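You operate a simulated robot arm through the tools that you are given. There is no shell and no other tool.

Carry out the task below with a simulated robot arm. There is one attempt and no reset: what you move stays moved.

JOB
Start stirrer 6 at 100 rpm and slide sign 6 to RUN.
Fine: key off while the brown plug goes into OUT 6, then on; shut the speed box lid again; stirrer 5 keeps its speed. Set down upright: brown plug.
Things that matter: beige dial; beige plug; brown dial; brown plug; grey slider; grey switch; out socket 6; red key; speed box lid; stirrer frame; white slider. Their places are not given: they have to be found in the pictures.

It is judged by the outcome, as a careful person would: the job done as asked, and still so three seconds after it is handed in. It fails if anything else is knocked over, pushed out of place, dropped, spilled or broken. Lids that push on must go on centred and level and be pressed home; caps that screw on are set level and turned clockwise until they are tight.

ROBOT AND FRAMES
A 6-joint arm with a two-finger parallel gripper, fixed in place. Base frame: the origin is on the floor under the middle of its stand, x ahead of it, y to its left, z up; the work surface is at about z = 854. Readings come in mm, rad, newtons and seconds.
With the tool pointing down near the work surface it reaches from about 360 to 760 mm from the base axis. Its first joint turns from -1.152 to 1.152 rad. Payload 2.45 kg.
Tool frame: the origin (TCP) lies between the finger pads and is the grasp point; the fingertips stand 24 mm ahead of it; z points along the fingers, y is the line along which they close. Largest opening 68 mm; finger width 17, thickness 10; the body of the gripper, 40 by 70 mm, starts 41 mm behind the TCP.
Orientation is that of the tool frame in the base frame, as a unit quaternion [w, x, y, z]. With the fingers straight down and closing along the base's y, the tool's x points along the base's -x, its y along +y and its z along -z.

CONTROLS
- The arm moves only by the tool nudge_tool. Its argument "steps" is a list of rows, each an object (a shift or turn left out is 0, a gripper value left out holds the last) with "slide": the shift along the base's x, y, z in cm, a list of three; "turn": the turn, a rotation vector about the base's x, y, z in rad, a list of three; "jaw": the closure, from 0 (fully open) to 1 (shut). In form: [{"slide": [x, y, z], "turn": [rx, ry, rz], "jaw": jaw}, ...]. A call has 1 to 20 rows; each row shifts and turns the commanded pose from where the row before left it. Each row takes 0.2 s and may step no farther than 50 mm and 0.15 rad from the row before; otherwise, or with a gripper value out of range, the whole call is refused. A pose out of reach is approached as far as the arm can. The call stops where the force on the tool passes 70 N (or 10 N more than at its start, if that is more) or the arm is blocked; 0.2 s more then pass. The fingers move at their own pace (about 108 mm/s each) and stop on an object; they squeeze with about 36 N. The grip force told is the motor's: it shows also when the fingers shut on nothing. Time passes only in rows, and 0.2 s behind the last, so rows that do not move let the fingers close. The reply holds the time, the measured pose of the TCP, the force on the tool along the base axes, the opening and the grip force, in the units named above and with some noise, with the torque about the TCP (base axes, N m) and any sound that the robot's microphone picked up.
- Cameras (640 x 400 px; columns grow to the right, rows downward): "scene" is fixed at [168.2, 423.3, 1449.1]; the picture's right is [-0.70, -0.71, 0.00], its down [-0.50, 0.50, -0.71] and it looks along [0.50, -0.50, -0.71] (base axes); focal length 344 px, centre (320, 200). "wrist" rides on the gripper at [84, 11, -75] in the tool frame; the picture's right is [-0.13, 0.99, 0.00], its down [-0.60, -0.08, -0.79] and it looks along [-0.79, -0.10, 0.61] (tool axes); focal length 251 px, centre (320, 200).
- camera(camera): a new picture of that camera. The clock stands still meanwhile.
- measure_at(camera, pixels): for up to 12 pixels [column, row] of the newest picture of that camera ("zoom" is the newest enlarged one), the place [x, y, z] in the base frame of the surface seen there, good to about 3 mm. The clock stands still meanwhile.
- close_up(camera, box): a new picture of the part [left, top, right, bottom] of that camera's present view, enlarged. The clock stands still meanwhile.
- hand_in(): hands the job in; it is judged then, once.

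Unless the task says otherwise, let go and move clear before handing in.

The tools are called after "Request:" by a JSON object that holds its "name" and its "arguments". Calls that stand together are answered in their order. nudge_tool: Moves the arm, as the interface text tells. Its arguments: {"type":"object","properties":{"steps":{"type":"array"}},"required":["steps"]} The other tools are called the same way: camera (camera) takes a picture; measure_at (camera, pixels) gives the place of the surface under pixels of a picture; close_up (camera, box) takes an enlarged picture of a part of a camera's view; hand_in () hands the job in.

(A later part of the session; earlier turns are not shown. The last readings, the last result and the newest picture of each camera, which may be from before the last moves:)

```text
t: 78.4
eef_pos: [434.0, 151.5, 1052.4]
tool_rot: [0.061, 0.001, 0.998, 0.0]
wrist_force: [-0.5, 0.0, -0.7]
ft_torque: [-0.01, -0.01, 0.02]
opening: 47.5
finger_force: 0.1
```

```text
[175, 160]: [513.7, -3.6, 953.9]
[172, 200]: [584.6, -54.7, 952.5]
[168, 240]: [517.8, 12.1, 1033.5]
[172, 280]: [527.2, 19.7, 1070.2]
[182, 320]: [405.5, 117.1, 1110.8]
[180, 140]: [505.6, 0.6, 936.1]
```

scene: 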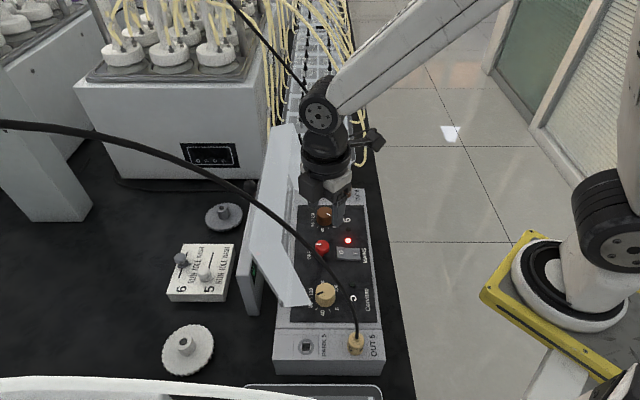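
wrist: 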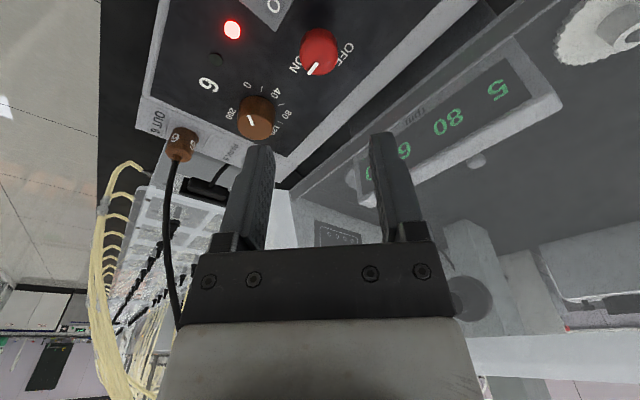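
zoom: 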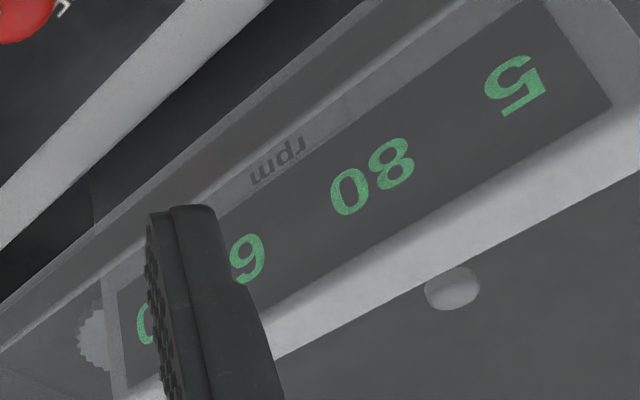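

The display now shows a 0 for stirrer 6, so the plug is recognised. I'll turn the tool to a 255° heading with more lean and hover over the brown dial.

Request:
{"name": "nudge_tool", "arguments": {"steps": [{"slide": [0, 0, 1], "turn": [0, 0, 0.1309], "jaw": 0}, {"slide": [0.6, -0.7, 0], "turn": [0, 0, 0.1309]}, {"slide": [0.6, -0.7, 0], "turn": [0, 0, 0.1309]}, {"slide": [0.6, -0.7, 0], "turn": [0, 0, 0.1309]}, {"slide": [0.6, -0.7, 0], "turn": [0, 0, 0.1309]}, {"slide": [0.6, -0.7, 0], "turn": [0, 0, 0.1309]}, {"slide": [0.6, -0.7, 0], "turn": [0, 0, 0.1309]}, {"slide": [0.7, -0.7, 0], "turn": [0, 0, 0.1309]}, {"slide": [0.7, -0.7, 0], "turn": [0, 0, 0.1309]}, {"slide": [0.6, -0.8, 0], "turn": [0, 0, 0.1309]}, {"turn": [0.1256, -0.0336, 0]}, {}]}}

Request:
{"name": "camera", "arguments": {"camera": "wrist"}}

Request:
{"name": "camera", "arguments": {"camera": "scene"}}

```text
t: 81.0
eef_pos: [489.8, 86.9, 1063.2]
tool_rot: [0.1, -0.604, 0.787, 0.076]
wrist_force: [-0.4, 1.0, 0.0]
ft_torque: [-0.03, 0.02, 0.03]
opening: 67.9
finger_force: 0.0
```

```text
taken
```

wrist: 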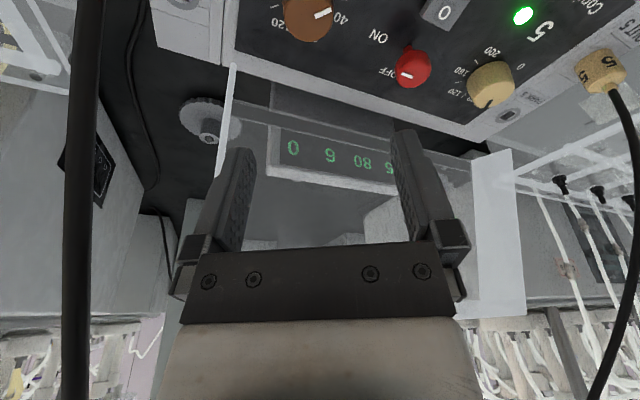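

```text
taken
```

scene: 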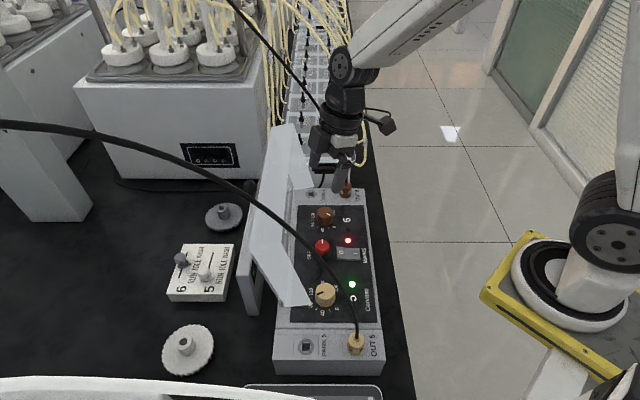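

The display reads 6: 0 and 5: 80. The brown cable runs close to the camera on the left, so I'll measure its distance before descending.

Request:
{"name": "measure_at", "arguments": {"camera": "wrist", "pixels": [[88, 50], [85, 120], [80, 200], [76, 300], [74, 390], [308, 15], [295, 10], [325, 12], [310, 35]]}}

Request:
{"name": "close_up", "arguments": {"camera": "scene", "box": [300, 195, 350, 230]}}

```text
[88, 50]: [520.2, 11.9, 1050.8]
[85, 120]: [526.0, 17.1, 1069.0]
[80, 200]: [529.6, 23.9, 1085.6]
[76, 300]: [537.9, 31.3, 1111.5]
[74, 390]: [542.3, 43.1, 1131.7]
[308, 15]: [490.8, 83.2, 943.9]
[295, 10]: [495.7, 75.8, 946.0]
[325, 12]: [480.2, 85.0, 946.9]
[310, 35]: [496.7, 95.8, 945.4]
```

```text
11.43 times, centred on (325, 212) of scene
```

zoom: 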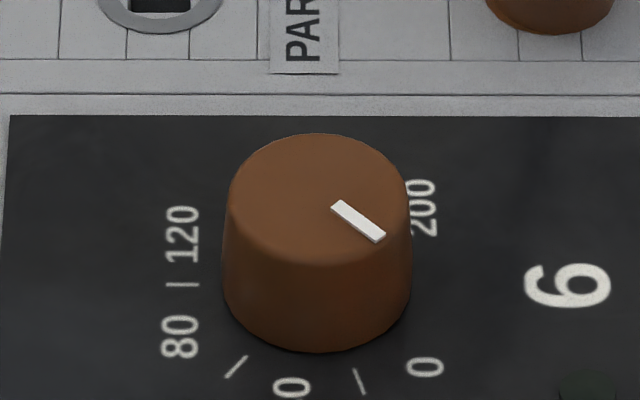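

The cable stays about 60 mm from the camera at working height, and I put the dial's centre at about [493,85]. I narrow the opening a bit, descend in two stages and check.

Request:
{"name": "nudge_tool", "arguments": {"steps": [{"slide": [0.32, -0.19, -2], "jaw": 0.22}, {"slide": [0, 0, -3]}, {"slide": [0, 0, -3]}, {}]}}

Request:
{"name": "camera", "arguments": {"camera": "wrist"}}

Request:
{"name": "close_up", "arguments": {"camera": "scene", "box": [250, 120, 400, 240]}}

```text
t: 82.0
eef_pos: [493.7, 83.9, 982.1]
tool_rot: [0.099, -0.602, 0.788, 0.077]
wrist_force: [-0.3, -0.2, 0.4]
ft_torque: [0.0, -0.01, 0.02]
opening: 52.7
finger_force: 0.0
```

```text
taken
```

wrist: 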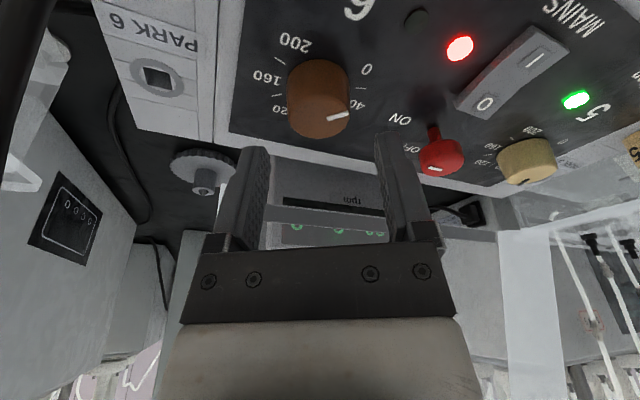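

```text
3.33 times, centred on (325, 180) of scene
```

zoom: 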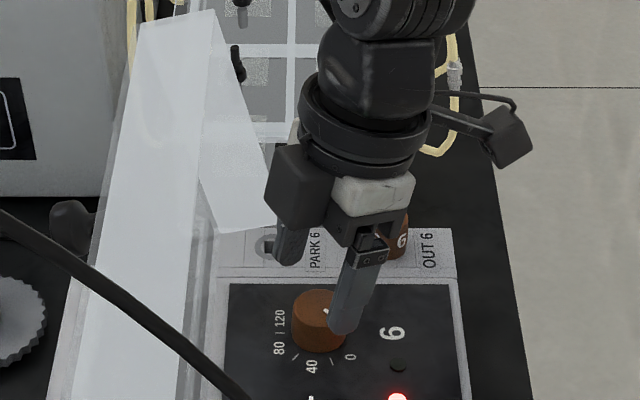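

The dial is centred between the fingers at (320,100). I go down to z≈950 and close gently.

Request:
{"name": "nudge_tool", "arguments": {"steps": [{"slide": [0, 0, -1.6]}, {"slide": [0, 0, -1.6]}, {}]}}

Request:
{"name": "nudge_tool", "arguments": {"steps": [{"jaw": 1}, {}, {}]}}

Request:
{"name": "camera", "arguments": {"camera": "wrist"}}

```text
t: 82.8
eef_pos: [493.3, 86.0, 949.9]
tool_rot: [0.099, -0.604, 0.787, 0.075]
wrist_force: [0.4, -0.5, 0.5]
ft_torque: [0.01, -0.02, 0.0]
opening: 52.9
finger_force: 0.1
```

```text
t: 83.6
eef_pos: [494.0, 85.7, 949.6]
tool_rot: [0.098, -0.604, 0.787, 0.076]
wrist_force: [0.4, 1.5, -3.3]
ft_torque: [0.11, -0.1, -0.01]
opening: 32.8
finger_force: 45.0
```

```text
taken
```

wrist: 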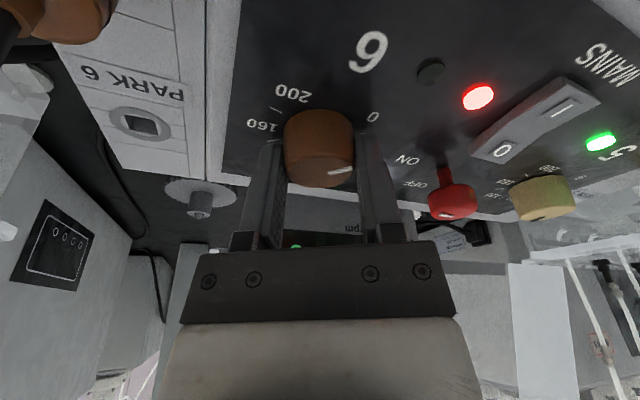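

The dial is gripped at 32.8 mm, well centred. I turn it clockwise, first about 68°.

Request:
{"name": "nudge_tool", "arguments": {"steps": [{"turn": [0, 0, -0.1309]}, {"turn": [0, 0, -0.1309]}, {"turn": [0, 0, -0.1309]}, {"turn": [0, 0, -0.1309]}, {"turn": [0, 0, -0.1309]}, {"turn": [0, 0, -0.1309]}, {"turn": [0, 0, -0.1309]}, {"turn": [0, 0, -0.1309]}, {"turn": [0, 0, -0.1309]}, {}]}}

Request:
{"name": "camera", "arguments": {"camera": "wrist"}}

Request:
{"name": "camera", "arguments": {"camera": "scene"}}

```text
t: 85.8
eef_pos: [493.0, 86.1, 950.4]
tool_rot: [0.125, -0.065, 0.99, 0.008]
wrist_force: [1.8, 20.0, -7.7]
ft_torque: [0.27, 0.23, 0.02]
opening: 32.9
finger_force: 44.5
```

```text
taken
```

wrist: 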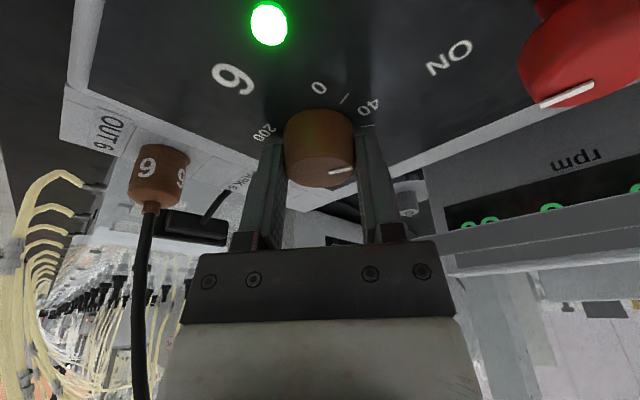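

```text
taken
```

scene: 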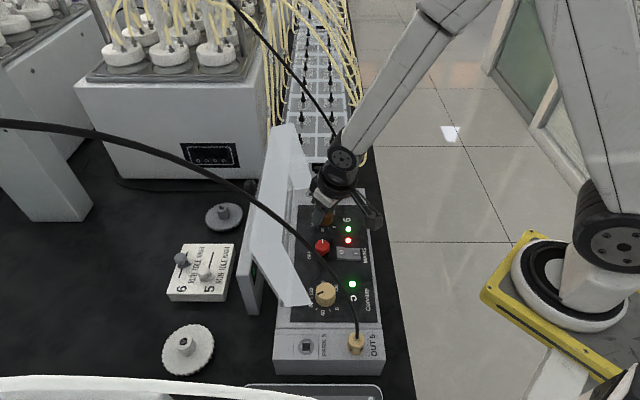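

The lamp for stirrer 6 is now green. I continue with the second half of the turn to reach the 100 tick.

Request:
{"name": "nudge_tool", "arguments": {"steps": [{"slide": [0, 0.1, 0], "turn": [0, 0, -0.1309]}, {"turn": [0, 0, -0.1309]}, {"turn": [0, 0, -0.1309]}, {"turn": [0, 0, -0.1309]}, {"turn": [0, 0, -0.1309]}, {"turn": [0, 0, -0.1309]}, {"turn": [0, 0, -0.1309]}, {"turn": [0, 0, -0.1309]}, {"turn": [0, 0, -0.1309]}, {}]}}

Request:
{"name": "camera", "arguments": {"camera": "wrist"}}

Request:
{"name": "close_up", "arguments": {"camera": "scene", "box": [250, 120, 400, 240]}}

```text
t: 88.0
eef_pos: [493.2, 87.0, 950.5]
tool_rot: [0.109, 0.498, 0.858, -0.062]
wrist_force: [-4.7, -2.6, 20.2]
ft_torque: [-0.35, 0.06, -0.03]
opening: 32.9
finger_force: 45.0
```

```text
taken
```

wrist: 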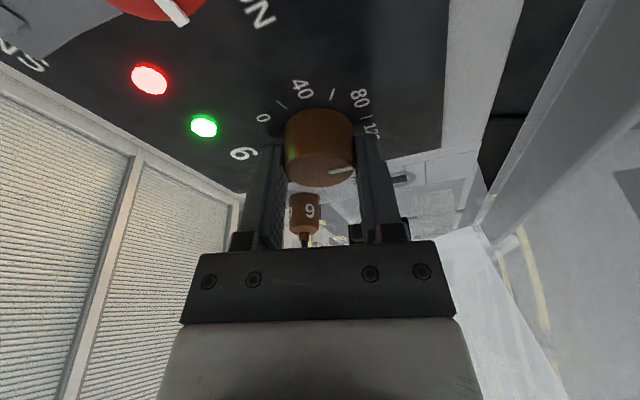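

```text
3.33 times, centred on (325, 180) of scene
```

zoom: 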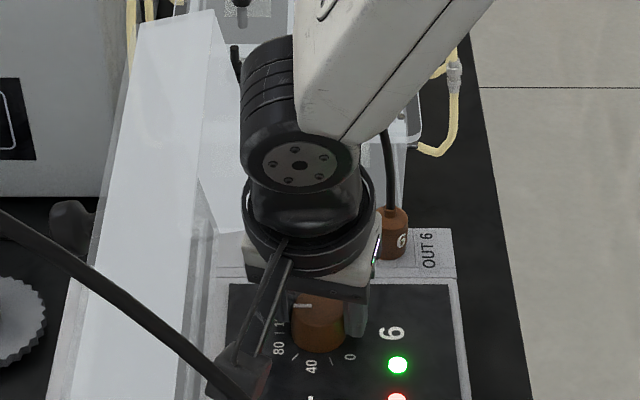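

The dial's line now points straight left at the 100 tick. I release, rise clear of the dial, shift away from the lid and check the display.

Request:
{"name": "nudge_tool", "arguments": {"steps": [{"jaw": 0.22}, {}, {"slide": [0, 0, 2]}, {"slide": [0, 0, 2]}, {"slide": [-2, -2, 2]}, {"slide": [-2, -2, 2]}, {"slide": [0, 0, 3]}, {}]}}

Request:
{"name": "close_up", "arguments": {"camera": "scene", "box": [300, 195, 350, 230]}}

Request:
{"name": "camera", "arguments": {"camera": "scene"}}

Request:
{"name": "camera", "arguments": {"camera": "wrist"}}

```text
t: 89.8
eef_pos: [454.4, 47.0, 1060.3]
tool_rot: [0.108, 0.496, 0.859, -0.062]
wrist_force: [0.2, -0.2, -0.4]
ft_torque: [0.0, -0.01, 0.0]
opening: 53.1
finger_force: 0.1
```

```text
11.43 times, centred on (325, 212) of scene
```

zoom: 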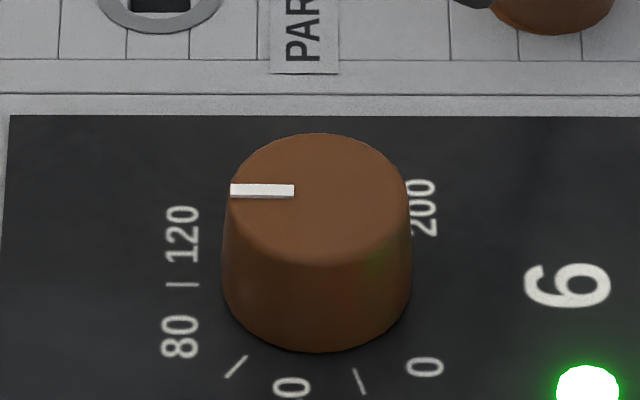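

```text
taken
```

scene: 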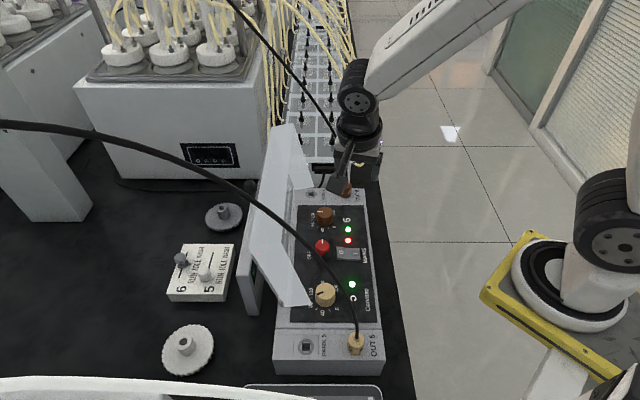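

```text
taken
```

wrist: 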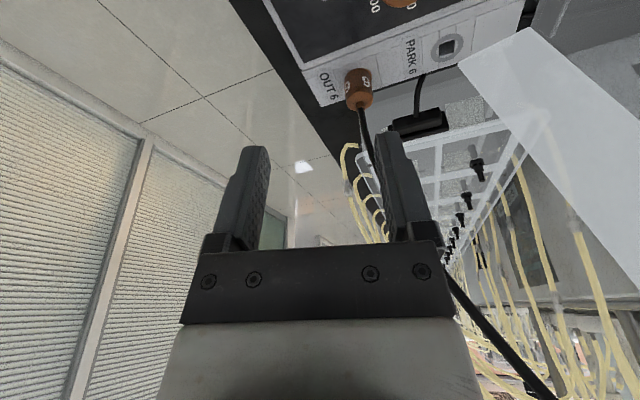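

The dial line is exactly along the 100 tick and the lamp is green. I'll straighten the tool and swing round to read the display and prepare for closing the lid.

Request:
{"name": "nudge_tool", "arguments": {"steps": [{"slide": [-0.4, 0.3, 0.5], "turn": [0.10825, 0.0625, 0]}, {"slide": [-0.4, 0.3, 0.5], "turn": [0.10825, 0.0625, 0]}, {"slide": [-0.46, 0.33, 0.25], "turn": [0, 0, 0.1309]}, {"slide": [-0.46, 0.33, 0.25], "turn": [0, 0, 0.1309]}, {"slide": [-0.46, 0.33, 0.25], "turn": [0, 0, 0.1309]}, {"slide": [-0.46, 0.33, 0.25], "turn": [0, 0, 0.1309]}, {"slide": [-0.46, 0.33, 0.25], "turn": [0, 0, 0.1309]}, {"slide": [-0.46, 0.33, 0.25], "turn": [0, 0, 0.1309]}, {"slide": [-0.46, 0.33, 0.25], "turn": [0, 0, 0.1309]}, {"slide": [-0.46, 0.33, 0.25], "turn": [0, 0, 0.1309]}, {"slide": [-0.46, 0.33, 0.25], "turn": [0, 0, 0.1309]}, {"slide": [-0.46, 0.33, 0.25], "turn": [0, 0, 0.1309]}, {"slide": [-0.46, 0.33, 0.25], "turn": [0, 0, 0.1309]}, {"slide": [-0.46, 0.33, 0.25], "turn": [0, 0, 0.1309]}, {"slide": [-0.46, 0.33, 0], "turn": [0, 0, 0.1309]}, {"slide": [-0.46, 0.33, 0], "turn": [0, 0, 0.1309]}, {}]}}

Request:
{"name": "camera", "arguments": {"camera": "wrist"}}

Request:
{"name": "close_up", "arguments": {"camera": "wrist", "box": [240, 120, 440, 245]}}

```text
t: 93.4
eef_pos: [380.3, 97.1, 1100.0]
tool_rot: [0.0, -0.384, 0.924, 0.0]
wrist_force: [0.1, -0.1, -0.7]
ft_torque: [0.03, 0.02, -0.04]
opening: 52.9
finger_force: 0.1
```

```text
taken
```

wrist: 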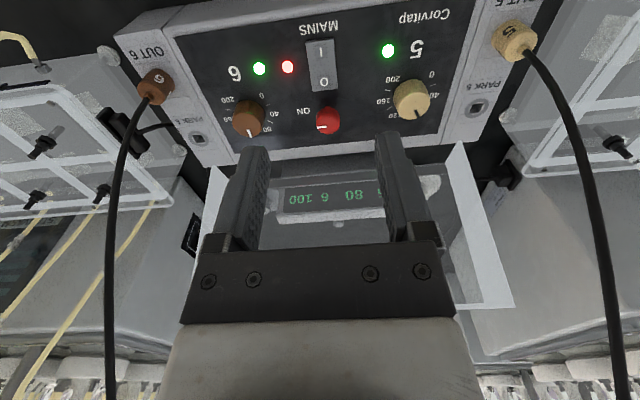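

```text
3.20 times, centred on (340, 182) of wrist
```

zoom: 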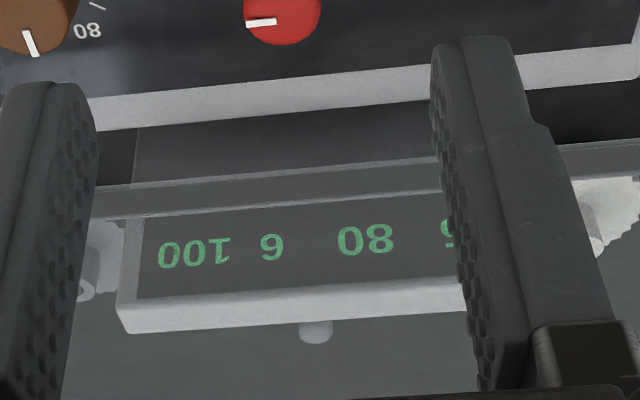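

The display reads 6: 100 and 5: 80, so the electrical part is done. Now I'll close the lid in a controlled way: go over it and grip its knob again from the outer side.

Request:
{"name": "nudge_tool", "arguments": {"steps": [{"slide": [0, 0, 4], "jaw": 0}, {"slide": [0, 0, 4]}, {"slide": [0.5, 0.5, 3]}, {"slide": [3.2, 3.2, 0]}, {"slide": [3.2, 3.2, 0]}, {"slide": [3.2, 3.2, 0]}, {"slide": [3.2, 3.2, 0]}, {}]}}

Request:
{"name": "camera", "arguments": {"camera": "wrist"}}

Request:
{"name": "camera", "arguments": {"camera": "scene"}}

```text
t: 95.2
eef_pos: [512.2, 231.4, 1208.2]
tool_rot: [0.0, -0.383, 0.924, 0.0]
wrist_force: [1.1, 0.1, 0.8]
ft_torque: [-0.04, -0.02, 0.01]
opening: 68.2
finger_force: 0.0
```

```text
taken
```

wrist: 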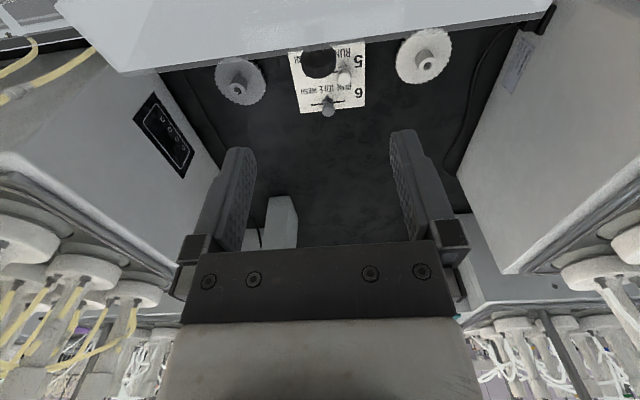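

```text
taken
```

scene: 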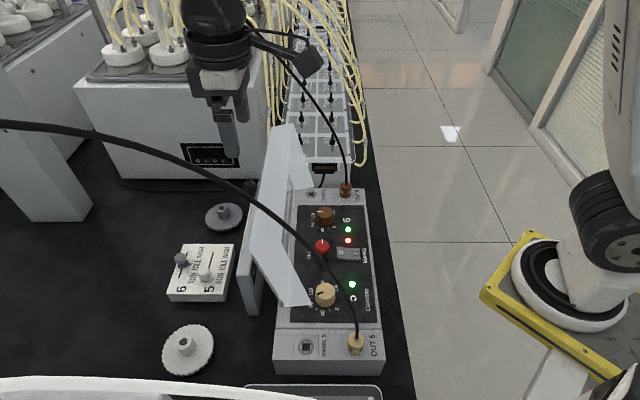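

The knob shows at (318,62) right below the gripper. I'll measure it before descending.

Request:
{"name": "measure_at", "arguments": {"camera": "wrist", "pixels": [[318, 62], [306, 62], [331, 62], [318, 52], [318, 72], [312, 70], [325, 70], [318, 78]]}}

Request:
{"name": "close_up", "arguments": {"camera": "wrist", "box": [270, 20, 370, 110]}}

```text
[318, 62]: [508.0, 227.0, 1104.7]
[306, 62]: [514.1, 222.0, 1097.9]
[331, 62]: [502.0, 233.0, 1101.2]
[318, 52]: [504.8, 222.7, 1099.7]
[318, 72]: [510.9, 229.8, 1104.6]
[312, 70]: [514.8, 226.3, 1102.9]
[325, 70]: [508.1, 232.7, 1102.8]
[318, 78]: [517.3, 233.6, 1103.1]
```

```text
4.44 times, centred on (320, 65) of wrist
```

zoom: 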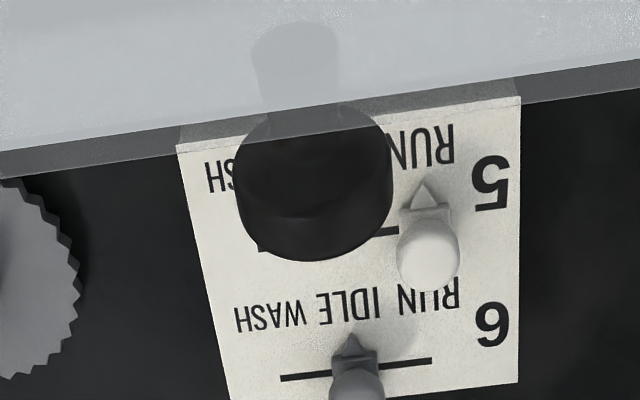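

The knob's centre is about (u 522, z 1093). I descend over it with open fingers, tilting gradually.

Request:
{"name": "nudge_tool", "arguments": {"steps": [{"slide": [0.07, -0.07, -4]}, {"slide": [0, 0, -2], "turn": [-0.0707, 0.0707, 0]}, {"slide": [0, 0, -2], "turn": [-0.0707, 0.0707, 0]}, {"slide": [0, 0, -1.5], "turn": [-0.0707, 0.0707, 0]}, {"slide": [0, 0, -1.5], "turn": [-0.0707, 0.0707, 0]}, {}]}}

Request:
{"name": "camera", "arguments": {"camera": "wrist"}}

Request:
{"name": "close_up", "arguments": {"camera": "scene", "box": [170, 60, 340, 200]}}

```text
t: 96.6
eef_pos: [513.7, 230.9, 1099.7]
tool_rot: [-0.184, -0.374, 0.906, -0.076]
wrist_force: [0.2, 0.0, 0.3]
ft_torque: [-0.03, 0.02, -0.01]
opening: 68.1
finger_force: 0.1
```

```text
taken
```

wrist: 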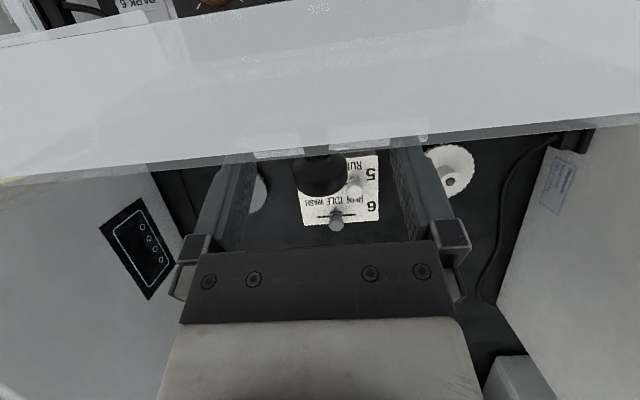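

```text
2.86 times, centred on (255, 130) of scene
```

zoom: 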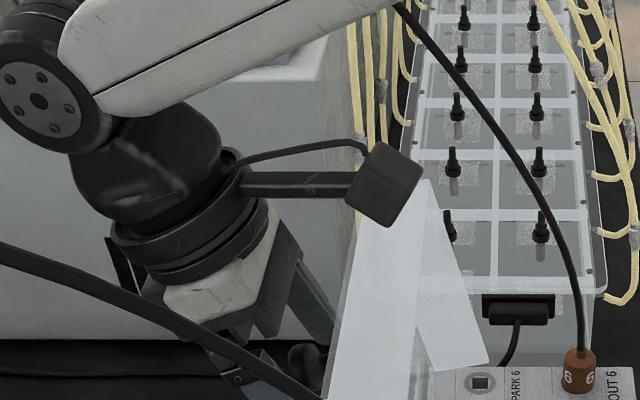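

The knob is between the fingers. I tilt the tool to 0.8 rad in place and then close.

Request:
{"name": "nudge_tool", "arguments": {"steps": [{"turn": [-0.0943, 0.0943, 0]}, {"turn": [-0.0943, 0.0943, 0]}, {"slide": [0, 0, -0.25], "turn": [-0.0943, 0.0943, 0]}, {}]}}

Request:
{"name": "close_up", "arguments": {"camera": "wrist", "box": [220, 100, 420, 225]}}

```text
t: 97.6
eef_pos: [514.0, 232.2, 1097.1]
tool_rot: [-0.36, -0.352, 0.851, -0.149]
wrist_force: [0.1, -0.3, 0.8]
ft_torque: [0.01, 0.03, -0.02]
opening: 68.0
finger_force: 0.0
```

```text
3.20 times, centred on (320, 162) of wrist
```

zoom: 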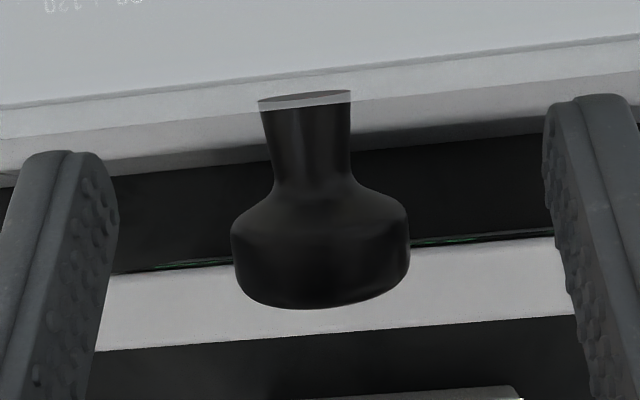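

The knob head sits at the pads' centre. I close on it.

Request:
{"name": "nudge_tool", "arguments": {"steps": [{"jaw": 1}, {}, {}]}}

Request:
{"name": "close_up", "arguments": {"camera": "wrist", "box": [220, 100, 420, 225]}}

```text
t: 98.4
eef_pos: [514.7, 230.5, 1097.9]
tool_rot: [-0.359, -0.352, 0.851, -0.149]
wrist_force: [0.2, -0.3, 0.1]
ft_torque: [-0.08, 0.03, -0.01]
opening: 25.3
finger_force: 40.7
```

```text
3.20 times, centred on (320, 162) of wrist
```

zoom: 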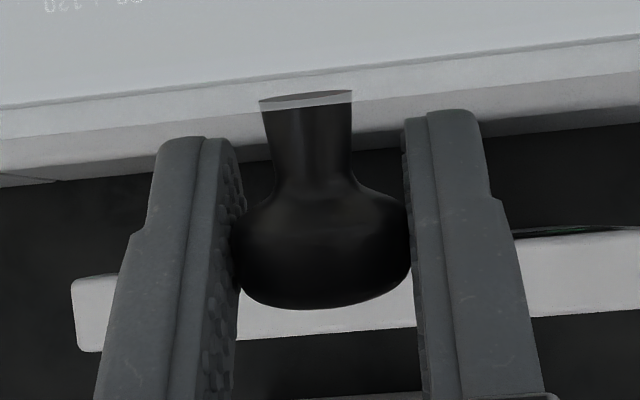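

Firmly gripped without side load. I now reverse the arc, first past vertical.

Request:
{"name": "nudge_tool", "arguments": {"steps": [{"slide": [-0.933, -0.933, 0.38]}, {"slide": [-0.948, -0.948, 0.25]}, {"slide": [-0.969, -0.969, 0.11]}, {"slide": [-0.969, -0.969, -0.02]}, {"slide": [-0.962, -0.962, -0.16]}]}}

Request:
{"name": "close_up", "arguments": {"camera": "wrist", "box": [220, 100, 420, 225]}}

Request:
{"name": "camera", "arguments": {"camera": "scene"}}

```text
t: 99.6
eef_pos: [467.4, 185.1, 1106.6]
tool_rot: [-0.36, -0.352, 0.851, -0.149]
wrist_force: [6.0, 5.6, 4.7]
ft_torque: [0.78, -0.86, 0.26]
opening: 25.4
finger_force: 40.2
```

```text
3.20 times, centred on (320, 162) of wrist
```

zoom: 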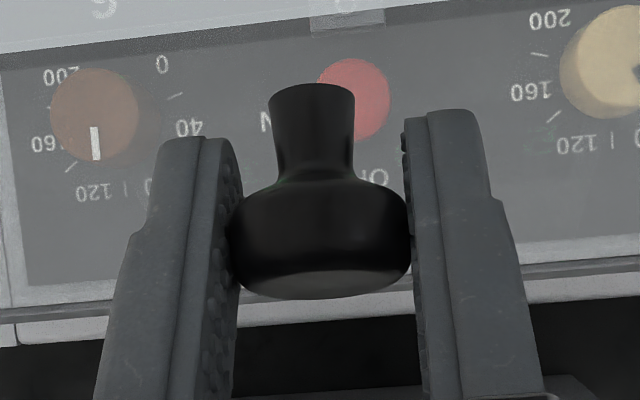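

```text
taken
```

scene: 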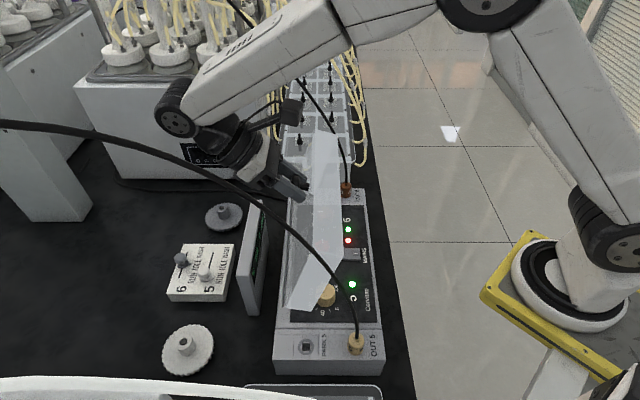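

The lid follows well. I continue lowering.

Request:
{"name": "nudge_tool", "arguments": {"steps": [{"slide": [-0.948, -0.948, -0.3]}, {"slide": [-0.919, -0.919, -0.43]}, {"slide": [-0.884, -0.884, -0.55]}, {"slide": [-0.841, -0.841, -0.68]}, {"slide": [-0.806, -0.806, -0.76], "turn": [0.0566, -0.0566, 0]}]}}

Request:
{"name": "close_up", "arguments": {"camera": "wrist", "box": [220, 100, 420, 225]}}

```text
t: 100.8
eef_pos: [422.3, 140.3, 1076.2]
tool_rot: [-0.325, -0.358, 0.865, -0.134]
wrist_force: [-1.2, 9.7, 4.8]
ft_torque: [0.83, -0.84, -0.01]
opening: 25.7
finger_force: 41.4
```

```text
3.20 times, centred on (320, 162) of wrist
```

zoom: 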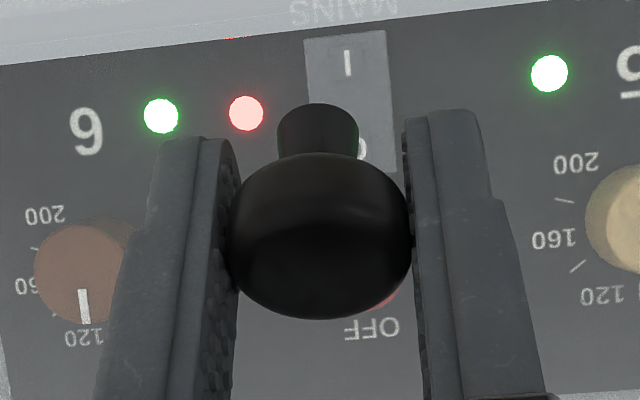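

Still well held and now nearly in line with the tool. I continue with the tilt following the lid.

Request:
{"name": "nudge_tool", "arguments": {"steps": [{"slide": [-0.742, -0.742, -0.86], "turn": [0.0636, -0.0636, 0]}, {"slide": [-0.679, -0.679, -0.97], "turn": [0.0636, -0.0636, 0]}, {"slide": [-0.608, -0.608, -1.06], "turn": [0.0636, -0.0636, 0]}, {"slide": [-0.53, -0.53, -1.14], "turn": [0.0707, -0.0707, 0]}, {"slide": [-0.453, -0.453, -1.21], "turn": [0.0707, -0.0707, 0]}]}}

Request:
{"name": "close_up", "arguments": {"camera": "wrist", "box": [220, 100, 420, 225]}}

Request:
{"name": "camera", "arguments": {"camera": "scene"}}

```text
t: 102.0
eef_pos: [390.7, 107.8, 1023.5]
tool_rot: [-0.116, -0.379, 0.917, -0.048]
wrist_force: [-12.5, 15.0, 8.0]
ft_torque: [0.79, -0.77, -0.1]
opening: 25.8
finger_force: 40.2
```

```text
3.20 times, centred on (320, 162) of wrist
```

zoom: 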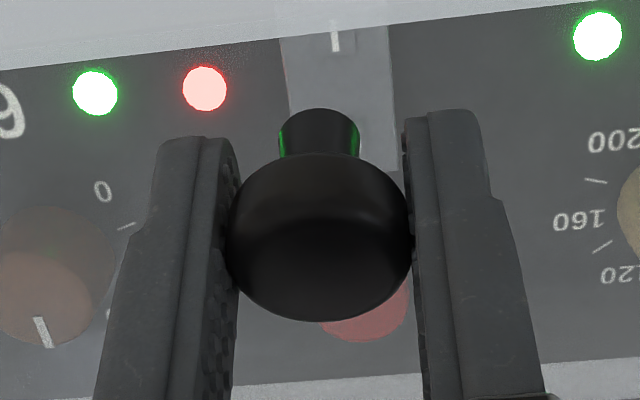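

```text
taken
```

scene: 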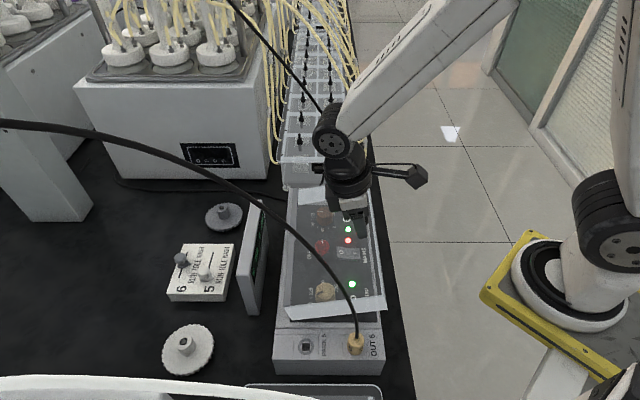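

The lid is nearly down. I finish the arc, easing 1.5 mm sideways to remove a small side load.

Request:
{"name": "nudge_tool", "arguments": {"steps": [{"slide": [-0.42, -0.32, -1.25], "turn": [0.0707, -0.0707, 0]}, {"slide": [-0.269, -0.169, -1.05], "turn": [0.0566, -0.0566, 0]}, {"slide": [-0.148, -0.148, -0.93], "turn": [0.0495, -0.0495, 0]}, {}]}}

Request:
{"name": "close_up", "arguments": {"camera": "scene", "box": [260, 170, 420, 340]}}

```text
t: 103.0
eef_pos: [384.1, 101.4, 992.1]
tool_rot: [0.001, -0.383, 0.924, -0.001]
wrist_force: [10.0, -25.7, 17.6]
ft_torque: [-0.88, 0.55, 0.04]
opening: 25.6
finger_force: 41.3
```

```text
2.35 times, centred on (340, 255) of scene
```

zoom: 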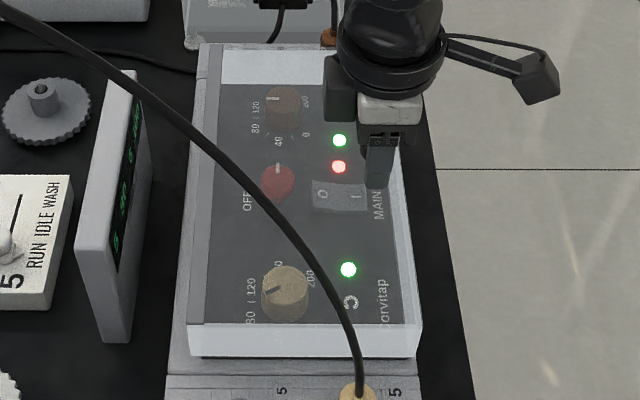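

The lid is closed: the knob is back at its original height (z≈992) with 18 N of contact force. I open the fingers and rise straight up.

Request:
{"name": "nudge_tool", "arguments": {"steps": [{"slide": [0, 0, -0.1]}, {"jaw": 0}, {}, {"slide": [0, 0, 3]}, {"slide": [0, 0, 4]}, {"slide": [0, 0, 4]}, {}]}}

Request:
{"name": "camera", "arguments": {"camera": "wrist"}}

Request:
{"name": "close_up", "arguments": {"camera": "scene", "box": [260, 170, 420, 340]}}

```text
t: 104.6
eef_pos: [384.7, 102.5, 1099.9]
tool_rot: [0.0, -0.383, 0.924, 0.0]
wrist_force: [0.8, 0.3, 0.4]
ft_torque: [0.0, -0.01, -0.01]
opening: 67.9
finger_force: 0.2
```

```text
taken
```

wrist: 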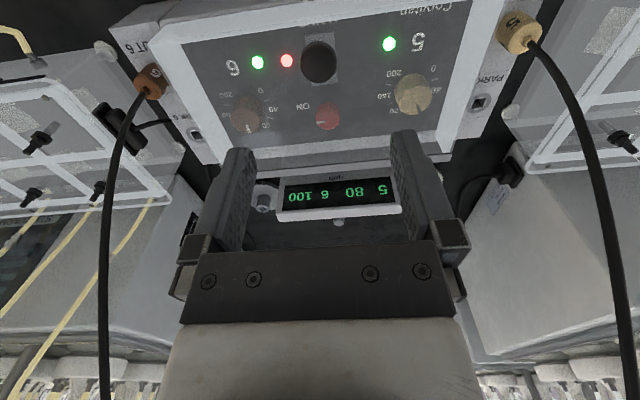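

```text
2.35 times, centred on (340, 255) of scene
```

zoom: 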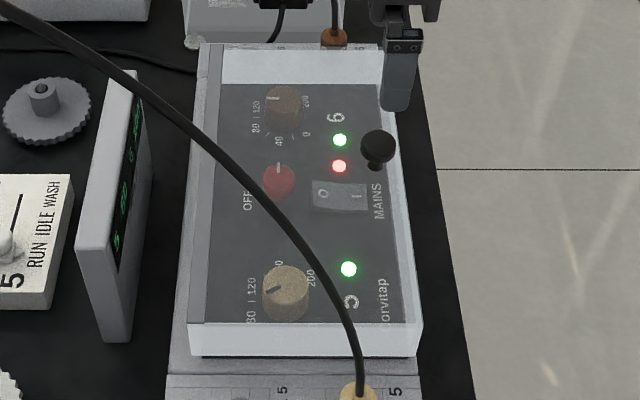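

The lid is closed, the display reads 6: 100 and 5: 80, and the plug is in OUT 6. Next is the grey slider on the sign; I move over there, above the display's height.

Request:
{"name": "nudge_tool", "arguments": {"steps": [{"slide": [3.4, 3.4, 0], "jaw": 0}, {"slide": [3.4, 3.4, 0]}, {"slide": [3.4, 3.4, 0]}, {"slide": [3.4, 3.4, 0]}, {"slide": [3.4, 3.4, 0]}, {"slide": [3.4, 3.4, -0.5]}, {"slide": [1.5, 1.5, -2]}, {}]}}

Request:
{"name": "camera", "arguments": {"camera": "wrist"}}

Request:
{"name": "camera", "arguments": {"camera": "scene"}}

```text
t: 106.4
eef_pos: [605.6, 322.5, 1075.0]
tool_rot: [0.0, -0.383, 0.924, 0.0]
wrist_force: [-0.2, 0.1, 0.1]
ft_torque: [0.01, -0.04, 0.0]
opening: 67.8
finger_force: 0.1
```

```text
taken
```

wrist: 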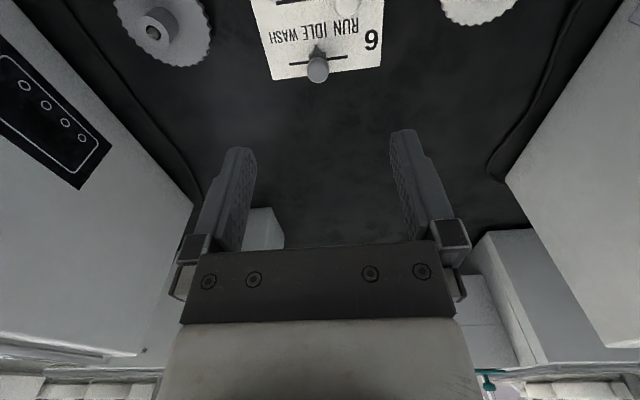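

```text
taken
```

scene: 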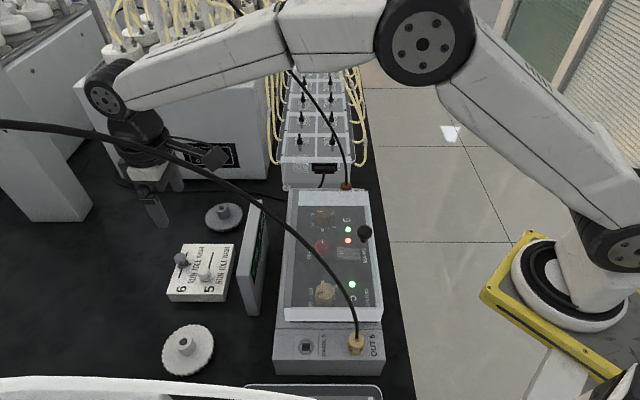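

The wrist view shows the grey slider at (318,68) with its pointer at IDLE. I'll enlarge and measure both sliders.

Request:
{"name": "close_up", "arguments": {"camera": "wrist", "box": [240, 0, 400, 100]}}

Request:
{"name": "measure_at", "arguments": {"camera": "zoom", "pixels": [[312, 280], [285, 280], [340, 280], [312, 300], [200, 255], [430, 225], [310, 210], [310, 190], [420, 30], [270, 130], [430, 85], [350, 110]]}}

Request:
{"name": "close_up", "arguments": {"camera": "scene", "box": [160, 235, 245, 305]}}

```text
4.00 times, centred on (320, 50) of wrist
```

zoom: 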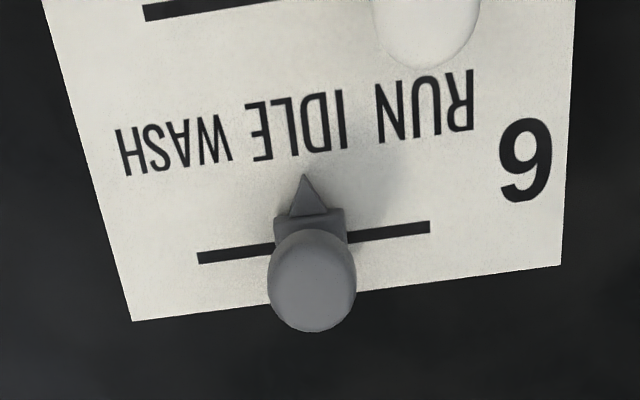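

```text
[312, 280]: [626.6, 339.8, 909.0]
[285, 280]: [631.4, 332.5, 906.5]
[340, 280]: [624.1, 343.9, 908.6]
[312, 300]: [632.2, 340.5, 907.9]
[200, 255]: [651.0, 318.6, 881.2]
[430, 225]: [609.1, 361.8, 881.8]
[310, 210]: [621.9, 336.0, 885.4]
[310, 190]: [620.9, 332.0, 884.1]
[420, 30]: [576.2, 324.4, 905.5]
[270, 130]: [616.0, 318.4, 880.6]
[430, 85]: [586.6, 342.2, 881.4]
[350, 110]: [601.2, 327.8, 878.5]
```

```text
5.71 times, centred on (202, 270) of scene
```

zoom: 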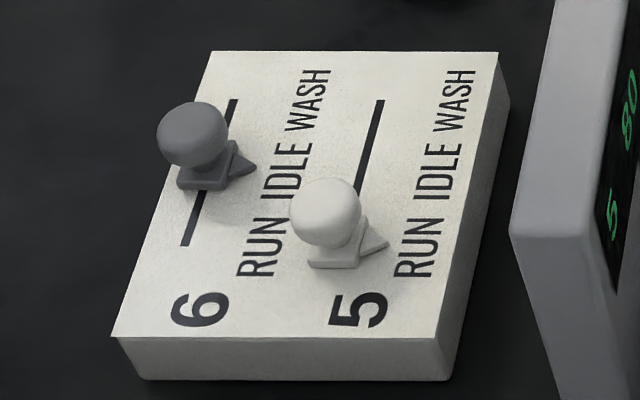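

The grey knob's centre is at about [630.6,340.3,905] at IDLE (v≈205); the white one at RUN is 30 mm further along -v, matching the slot's end. I descend over the grey knob.

Request:
{"name": "nudge_tool", "arguments": {"steps": [{"slide": [1.25, 0.9, -3]}, {"slide": [1.25, 0.88, -4]}, {"slide": [0, 0, -4]}, {"slide": [0, 0, -2]}, {}]}}

Request:
{"name": "camera", "arguments": {"camera": "wrist"}}

Request:
{"name": "close_up", "arguments": {"camera": "scene", "box": [110, 180, 270, 310]}}

```text
t: 107.6
eef_pos: [628.6, 341.5, 945.9]
tool_rot: [0.0, -0.382, 0.924, 0.0]
wrist_force: [-0.3, 0.4, 0.4]
ft_torque: [-0.01, -0.01, 0.0]
opening: 68.1
finger_force: 0.1
```

```text
taken
```

wrist: 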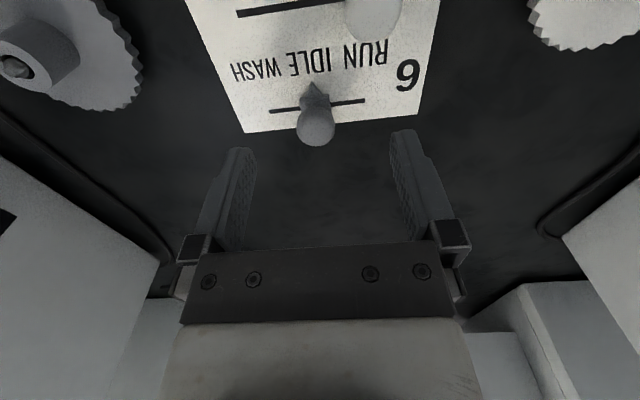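

```text
3.08 times, centred on (190, 245) of scene
```

zoom: 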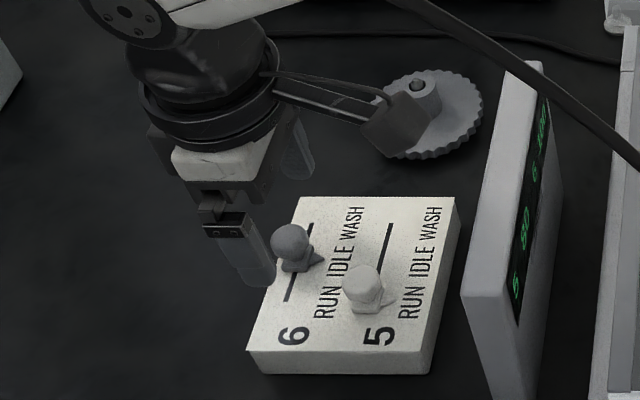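

The ball is slightly left of the fingers' midline, so I shift 2 mm and descend to z≈911.

Request:
{"name": "nudge_tool", "arguments": {"steps": [{"slide": [0.14, -0.14, -1.5]}, {"slide": [0, 0, -1.2]}, {"slide": [0, 0, -0.8]}, {}]}}

Request:
{"name": "camera", "arguments": {"camera": "wrist"}}

Request:
{"name": "close_up", "arguments": {"camera": "scene", "box": [130, 200, 250, 310]}}

```text
t: 108.6
eef_pos: [629.4, 339.3, 911.0]
tool_rot: [0.0, -0.381, 0.924, 0.001]
wrist_force: [0.3, -0.3, 0.3]
ft_torque: [0.01, 0.0, -0.03]
opening: 68.0
finger_force: 0.1
```

```text
taken
```

wrist: 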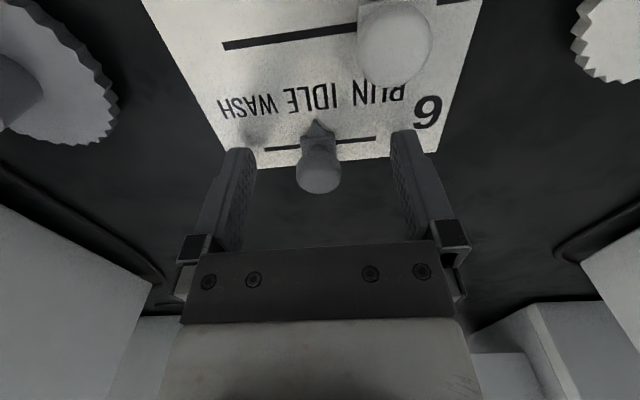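

```text
3.64 times, centred on (190, 255) of scene
```

zoom: 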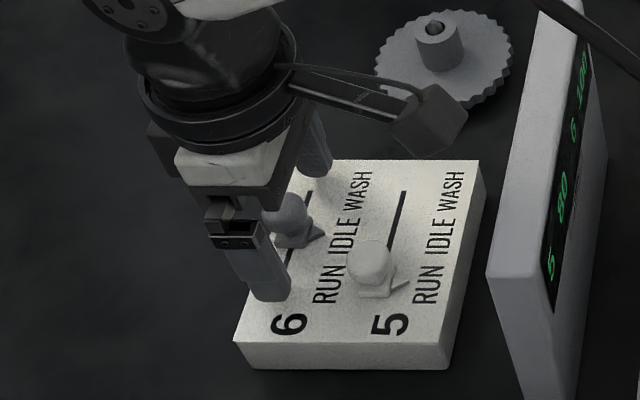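

The grey knob is centred between the fingers. I close on it.

Request:
{"name": "nudge_tool", "arguments": {"steps": [{"jaw": 1}, {}, {}]}}

Request:
{"name": "camera", "arguments": {"camera": "wrist"}}

```text
t: 109.4
eef_pos: [629.0, 340.5, 910.4]
tool_rot: [0.001, -0.383, 0.924, 0.0]
wrist_force: [1.0, -0.2, 0.1]
ft_torque: [0.0, -0.02, -0.02]
opening: 20.8
finger_force: 37.9
```

```text
taken
```

wrist: 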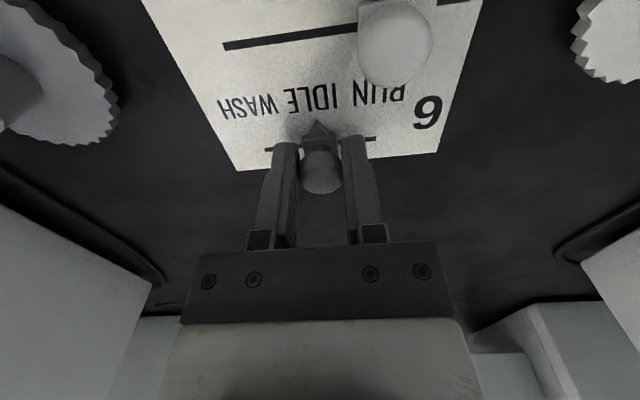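

Gripped with no side force. I slide it toward RUN along -v in small steps.

Request:
{"name": "nudge_tool", "arguments": {"steps": [{"slide": [-0.5, 0.5, 0]}, {"slide": [-0.5, 0.5, 0]}, {"slide": [-0.5, 0.5, 0]}, {"slide": [-0.35, 0.35, 0]}, {}]}}

Request:
{"name": "camera", "arguments": {"camera": "wrist"}}

Request:
{"name": "close_up", "arguments": {"camera": "scene", "box": [130, 200, 250, 310]}}

```text
t: 110.6
eef_pos: [610.4, 356.3, 911.6]
tool_rot: [0.0, -0.383, 0.924, 0.001]
wrist_force: [1.2, 2.8, 7.2]
ft_torque: [0.03, 0.02, 0.02]
opening: 20.6
finger_force: 38.2
```

```text
taken
```

wrist: 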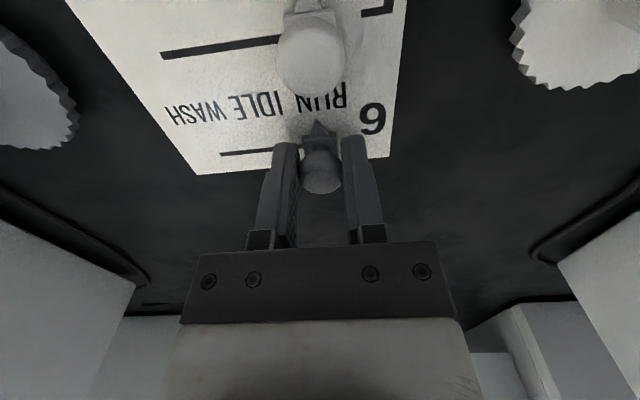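

```text
3.64 times, centred on (190, 255) of scene
```

zoom: 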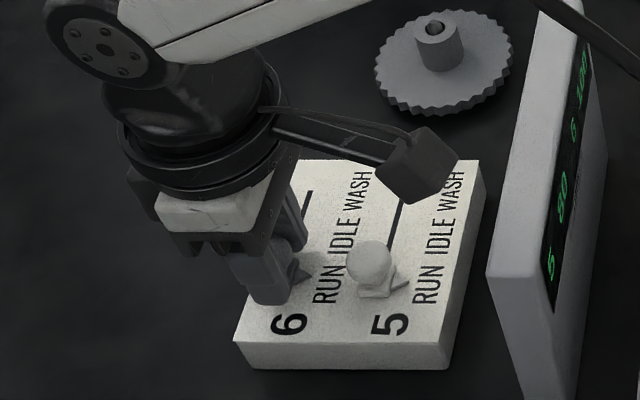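

The slider follows and the block stays put. A few more millimetres bring it level with the white slider at RUN.

Request:
{"name": "nudge_tool", "arguments": {"steps": [{"slide": [-0.15, 0.15, 0]}, {"slide": [-0.14, 0.14, 0]}, {}]}}

Request:
{"name": "close_up", "arguments": {"camera": "scene", "box": [130, 200, 250, 310]}}

Request:
{"name": "close_up", "arguments": {"camera": "wrist", "box": [140, 0, 440, 200]}}

```text
t: 111.4
eef_pos: [608.5, 359.0, 910.5]
tool_rot: [0.001, -0.382, 0.924, 0.0]
wrist_force: [4.2, 2.8, 9.5]
ft_torque: [-0.08, 0.04, 0.0]
opening: 20.7
finger_force: 37.8
```

```text
3.64 times, centred on (190, 255) of scene
```

zoom: 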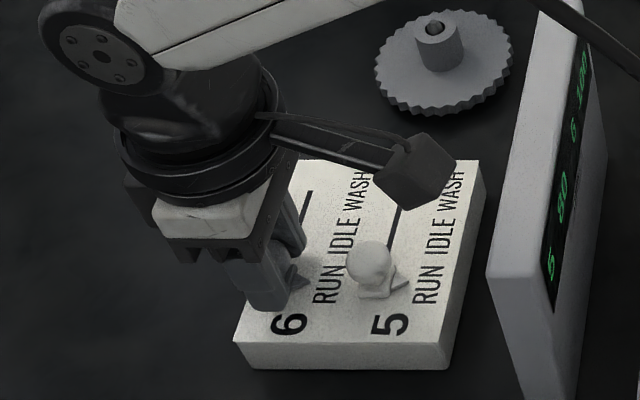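

```text
2.00 times, centred on (290, 100) of wrist
```

zoom: 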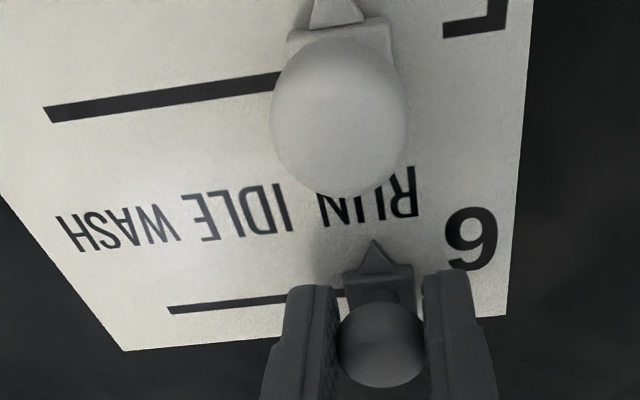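

By perspective the grey pointer is level with the white one at RUN, to within about half a millimetre. I nudge one more millimetre to make sure it's fully at the end, then release.

Request:
{"name": "nudge_tool", "arguments": {"steps": [{"slide": [-0.08, 0.08, 0]}, {}]}}

```text
t: 112.0
eef_pos: [608.0, 359.5, 910.1]
tool_rot: [0.002, -0.382, 0.924, 0.0]
wrist_force: [8.5, 3.0, 3.5]
ft_torque: [0.14, -0.26, 0.02]
opening: 20.7
finger_force: 38.0
```

Request:
{"name": "nudge_tool", "arguments": {"steps": [{"jaw": 0.3}, {}, {"slide": [0, 0, 3]}, {"slide": [0, 0, 4]}, {"slide": [0, 0, 4]}, {"slide": [0, 0, 4]}, {}]}}

Request:
{"name": "close_up", "arguments": {"camera": "scene", "box": [160, 235, 245, 305]}}

Request:
{"name": "camera", "arguments": {"camera": "wrist"}}

```text
t: 113.6
eef_pos: [606.8, 361.6, 1061.7]
tool_rot: [0.001, -0.382, 0.924, -0.001]
wrist_force: [0.3, 0.0, 0.8]
ft_torque: [-0.02, 0.01, 0.02]
opening: 47.7
finger_force: 0.1
```

```text
5.71 times, centred on (202, 270) of scene
```

zoom: 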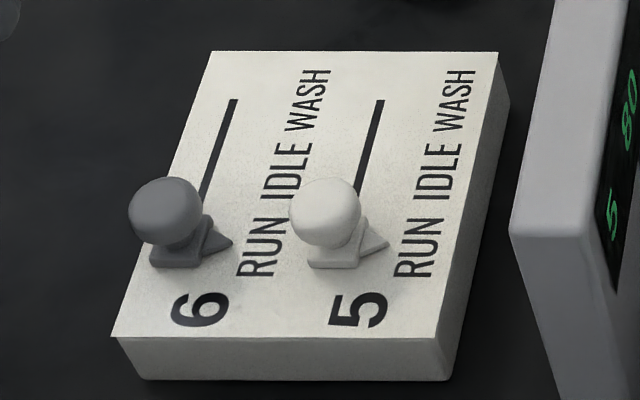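

```text
taken
```

wrist: 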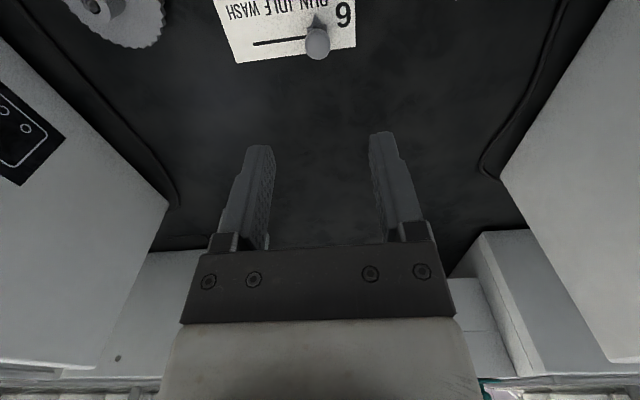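

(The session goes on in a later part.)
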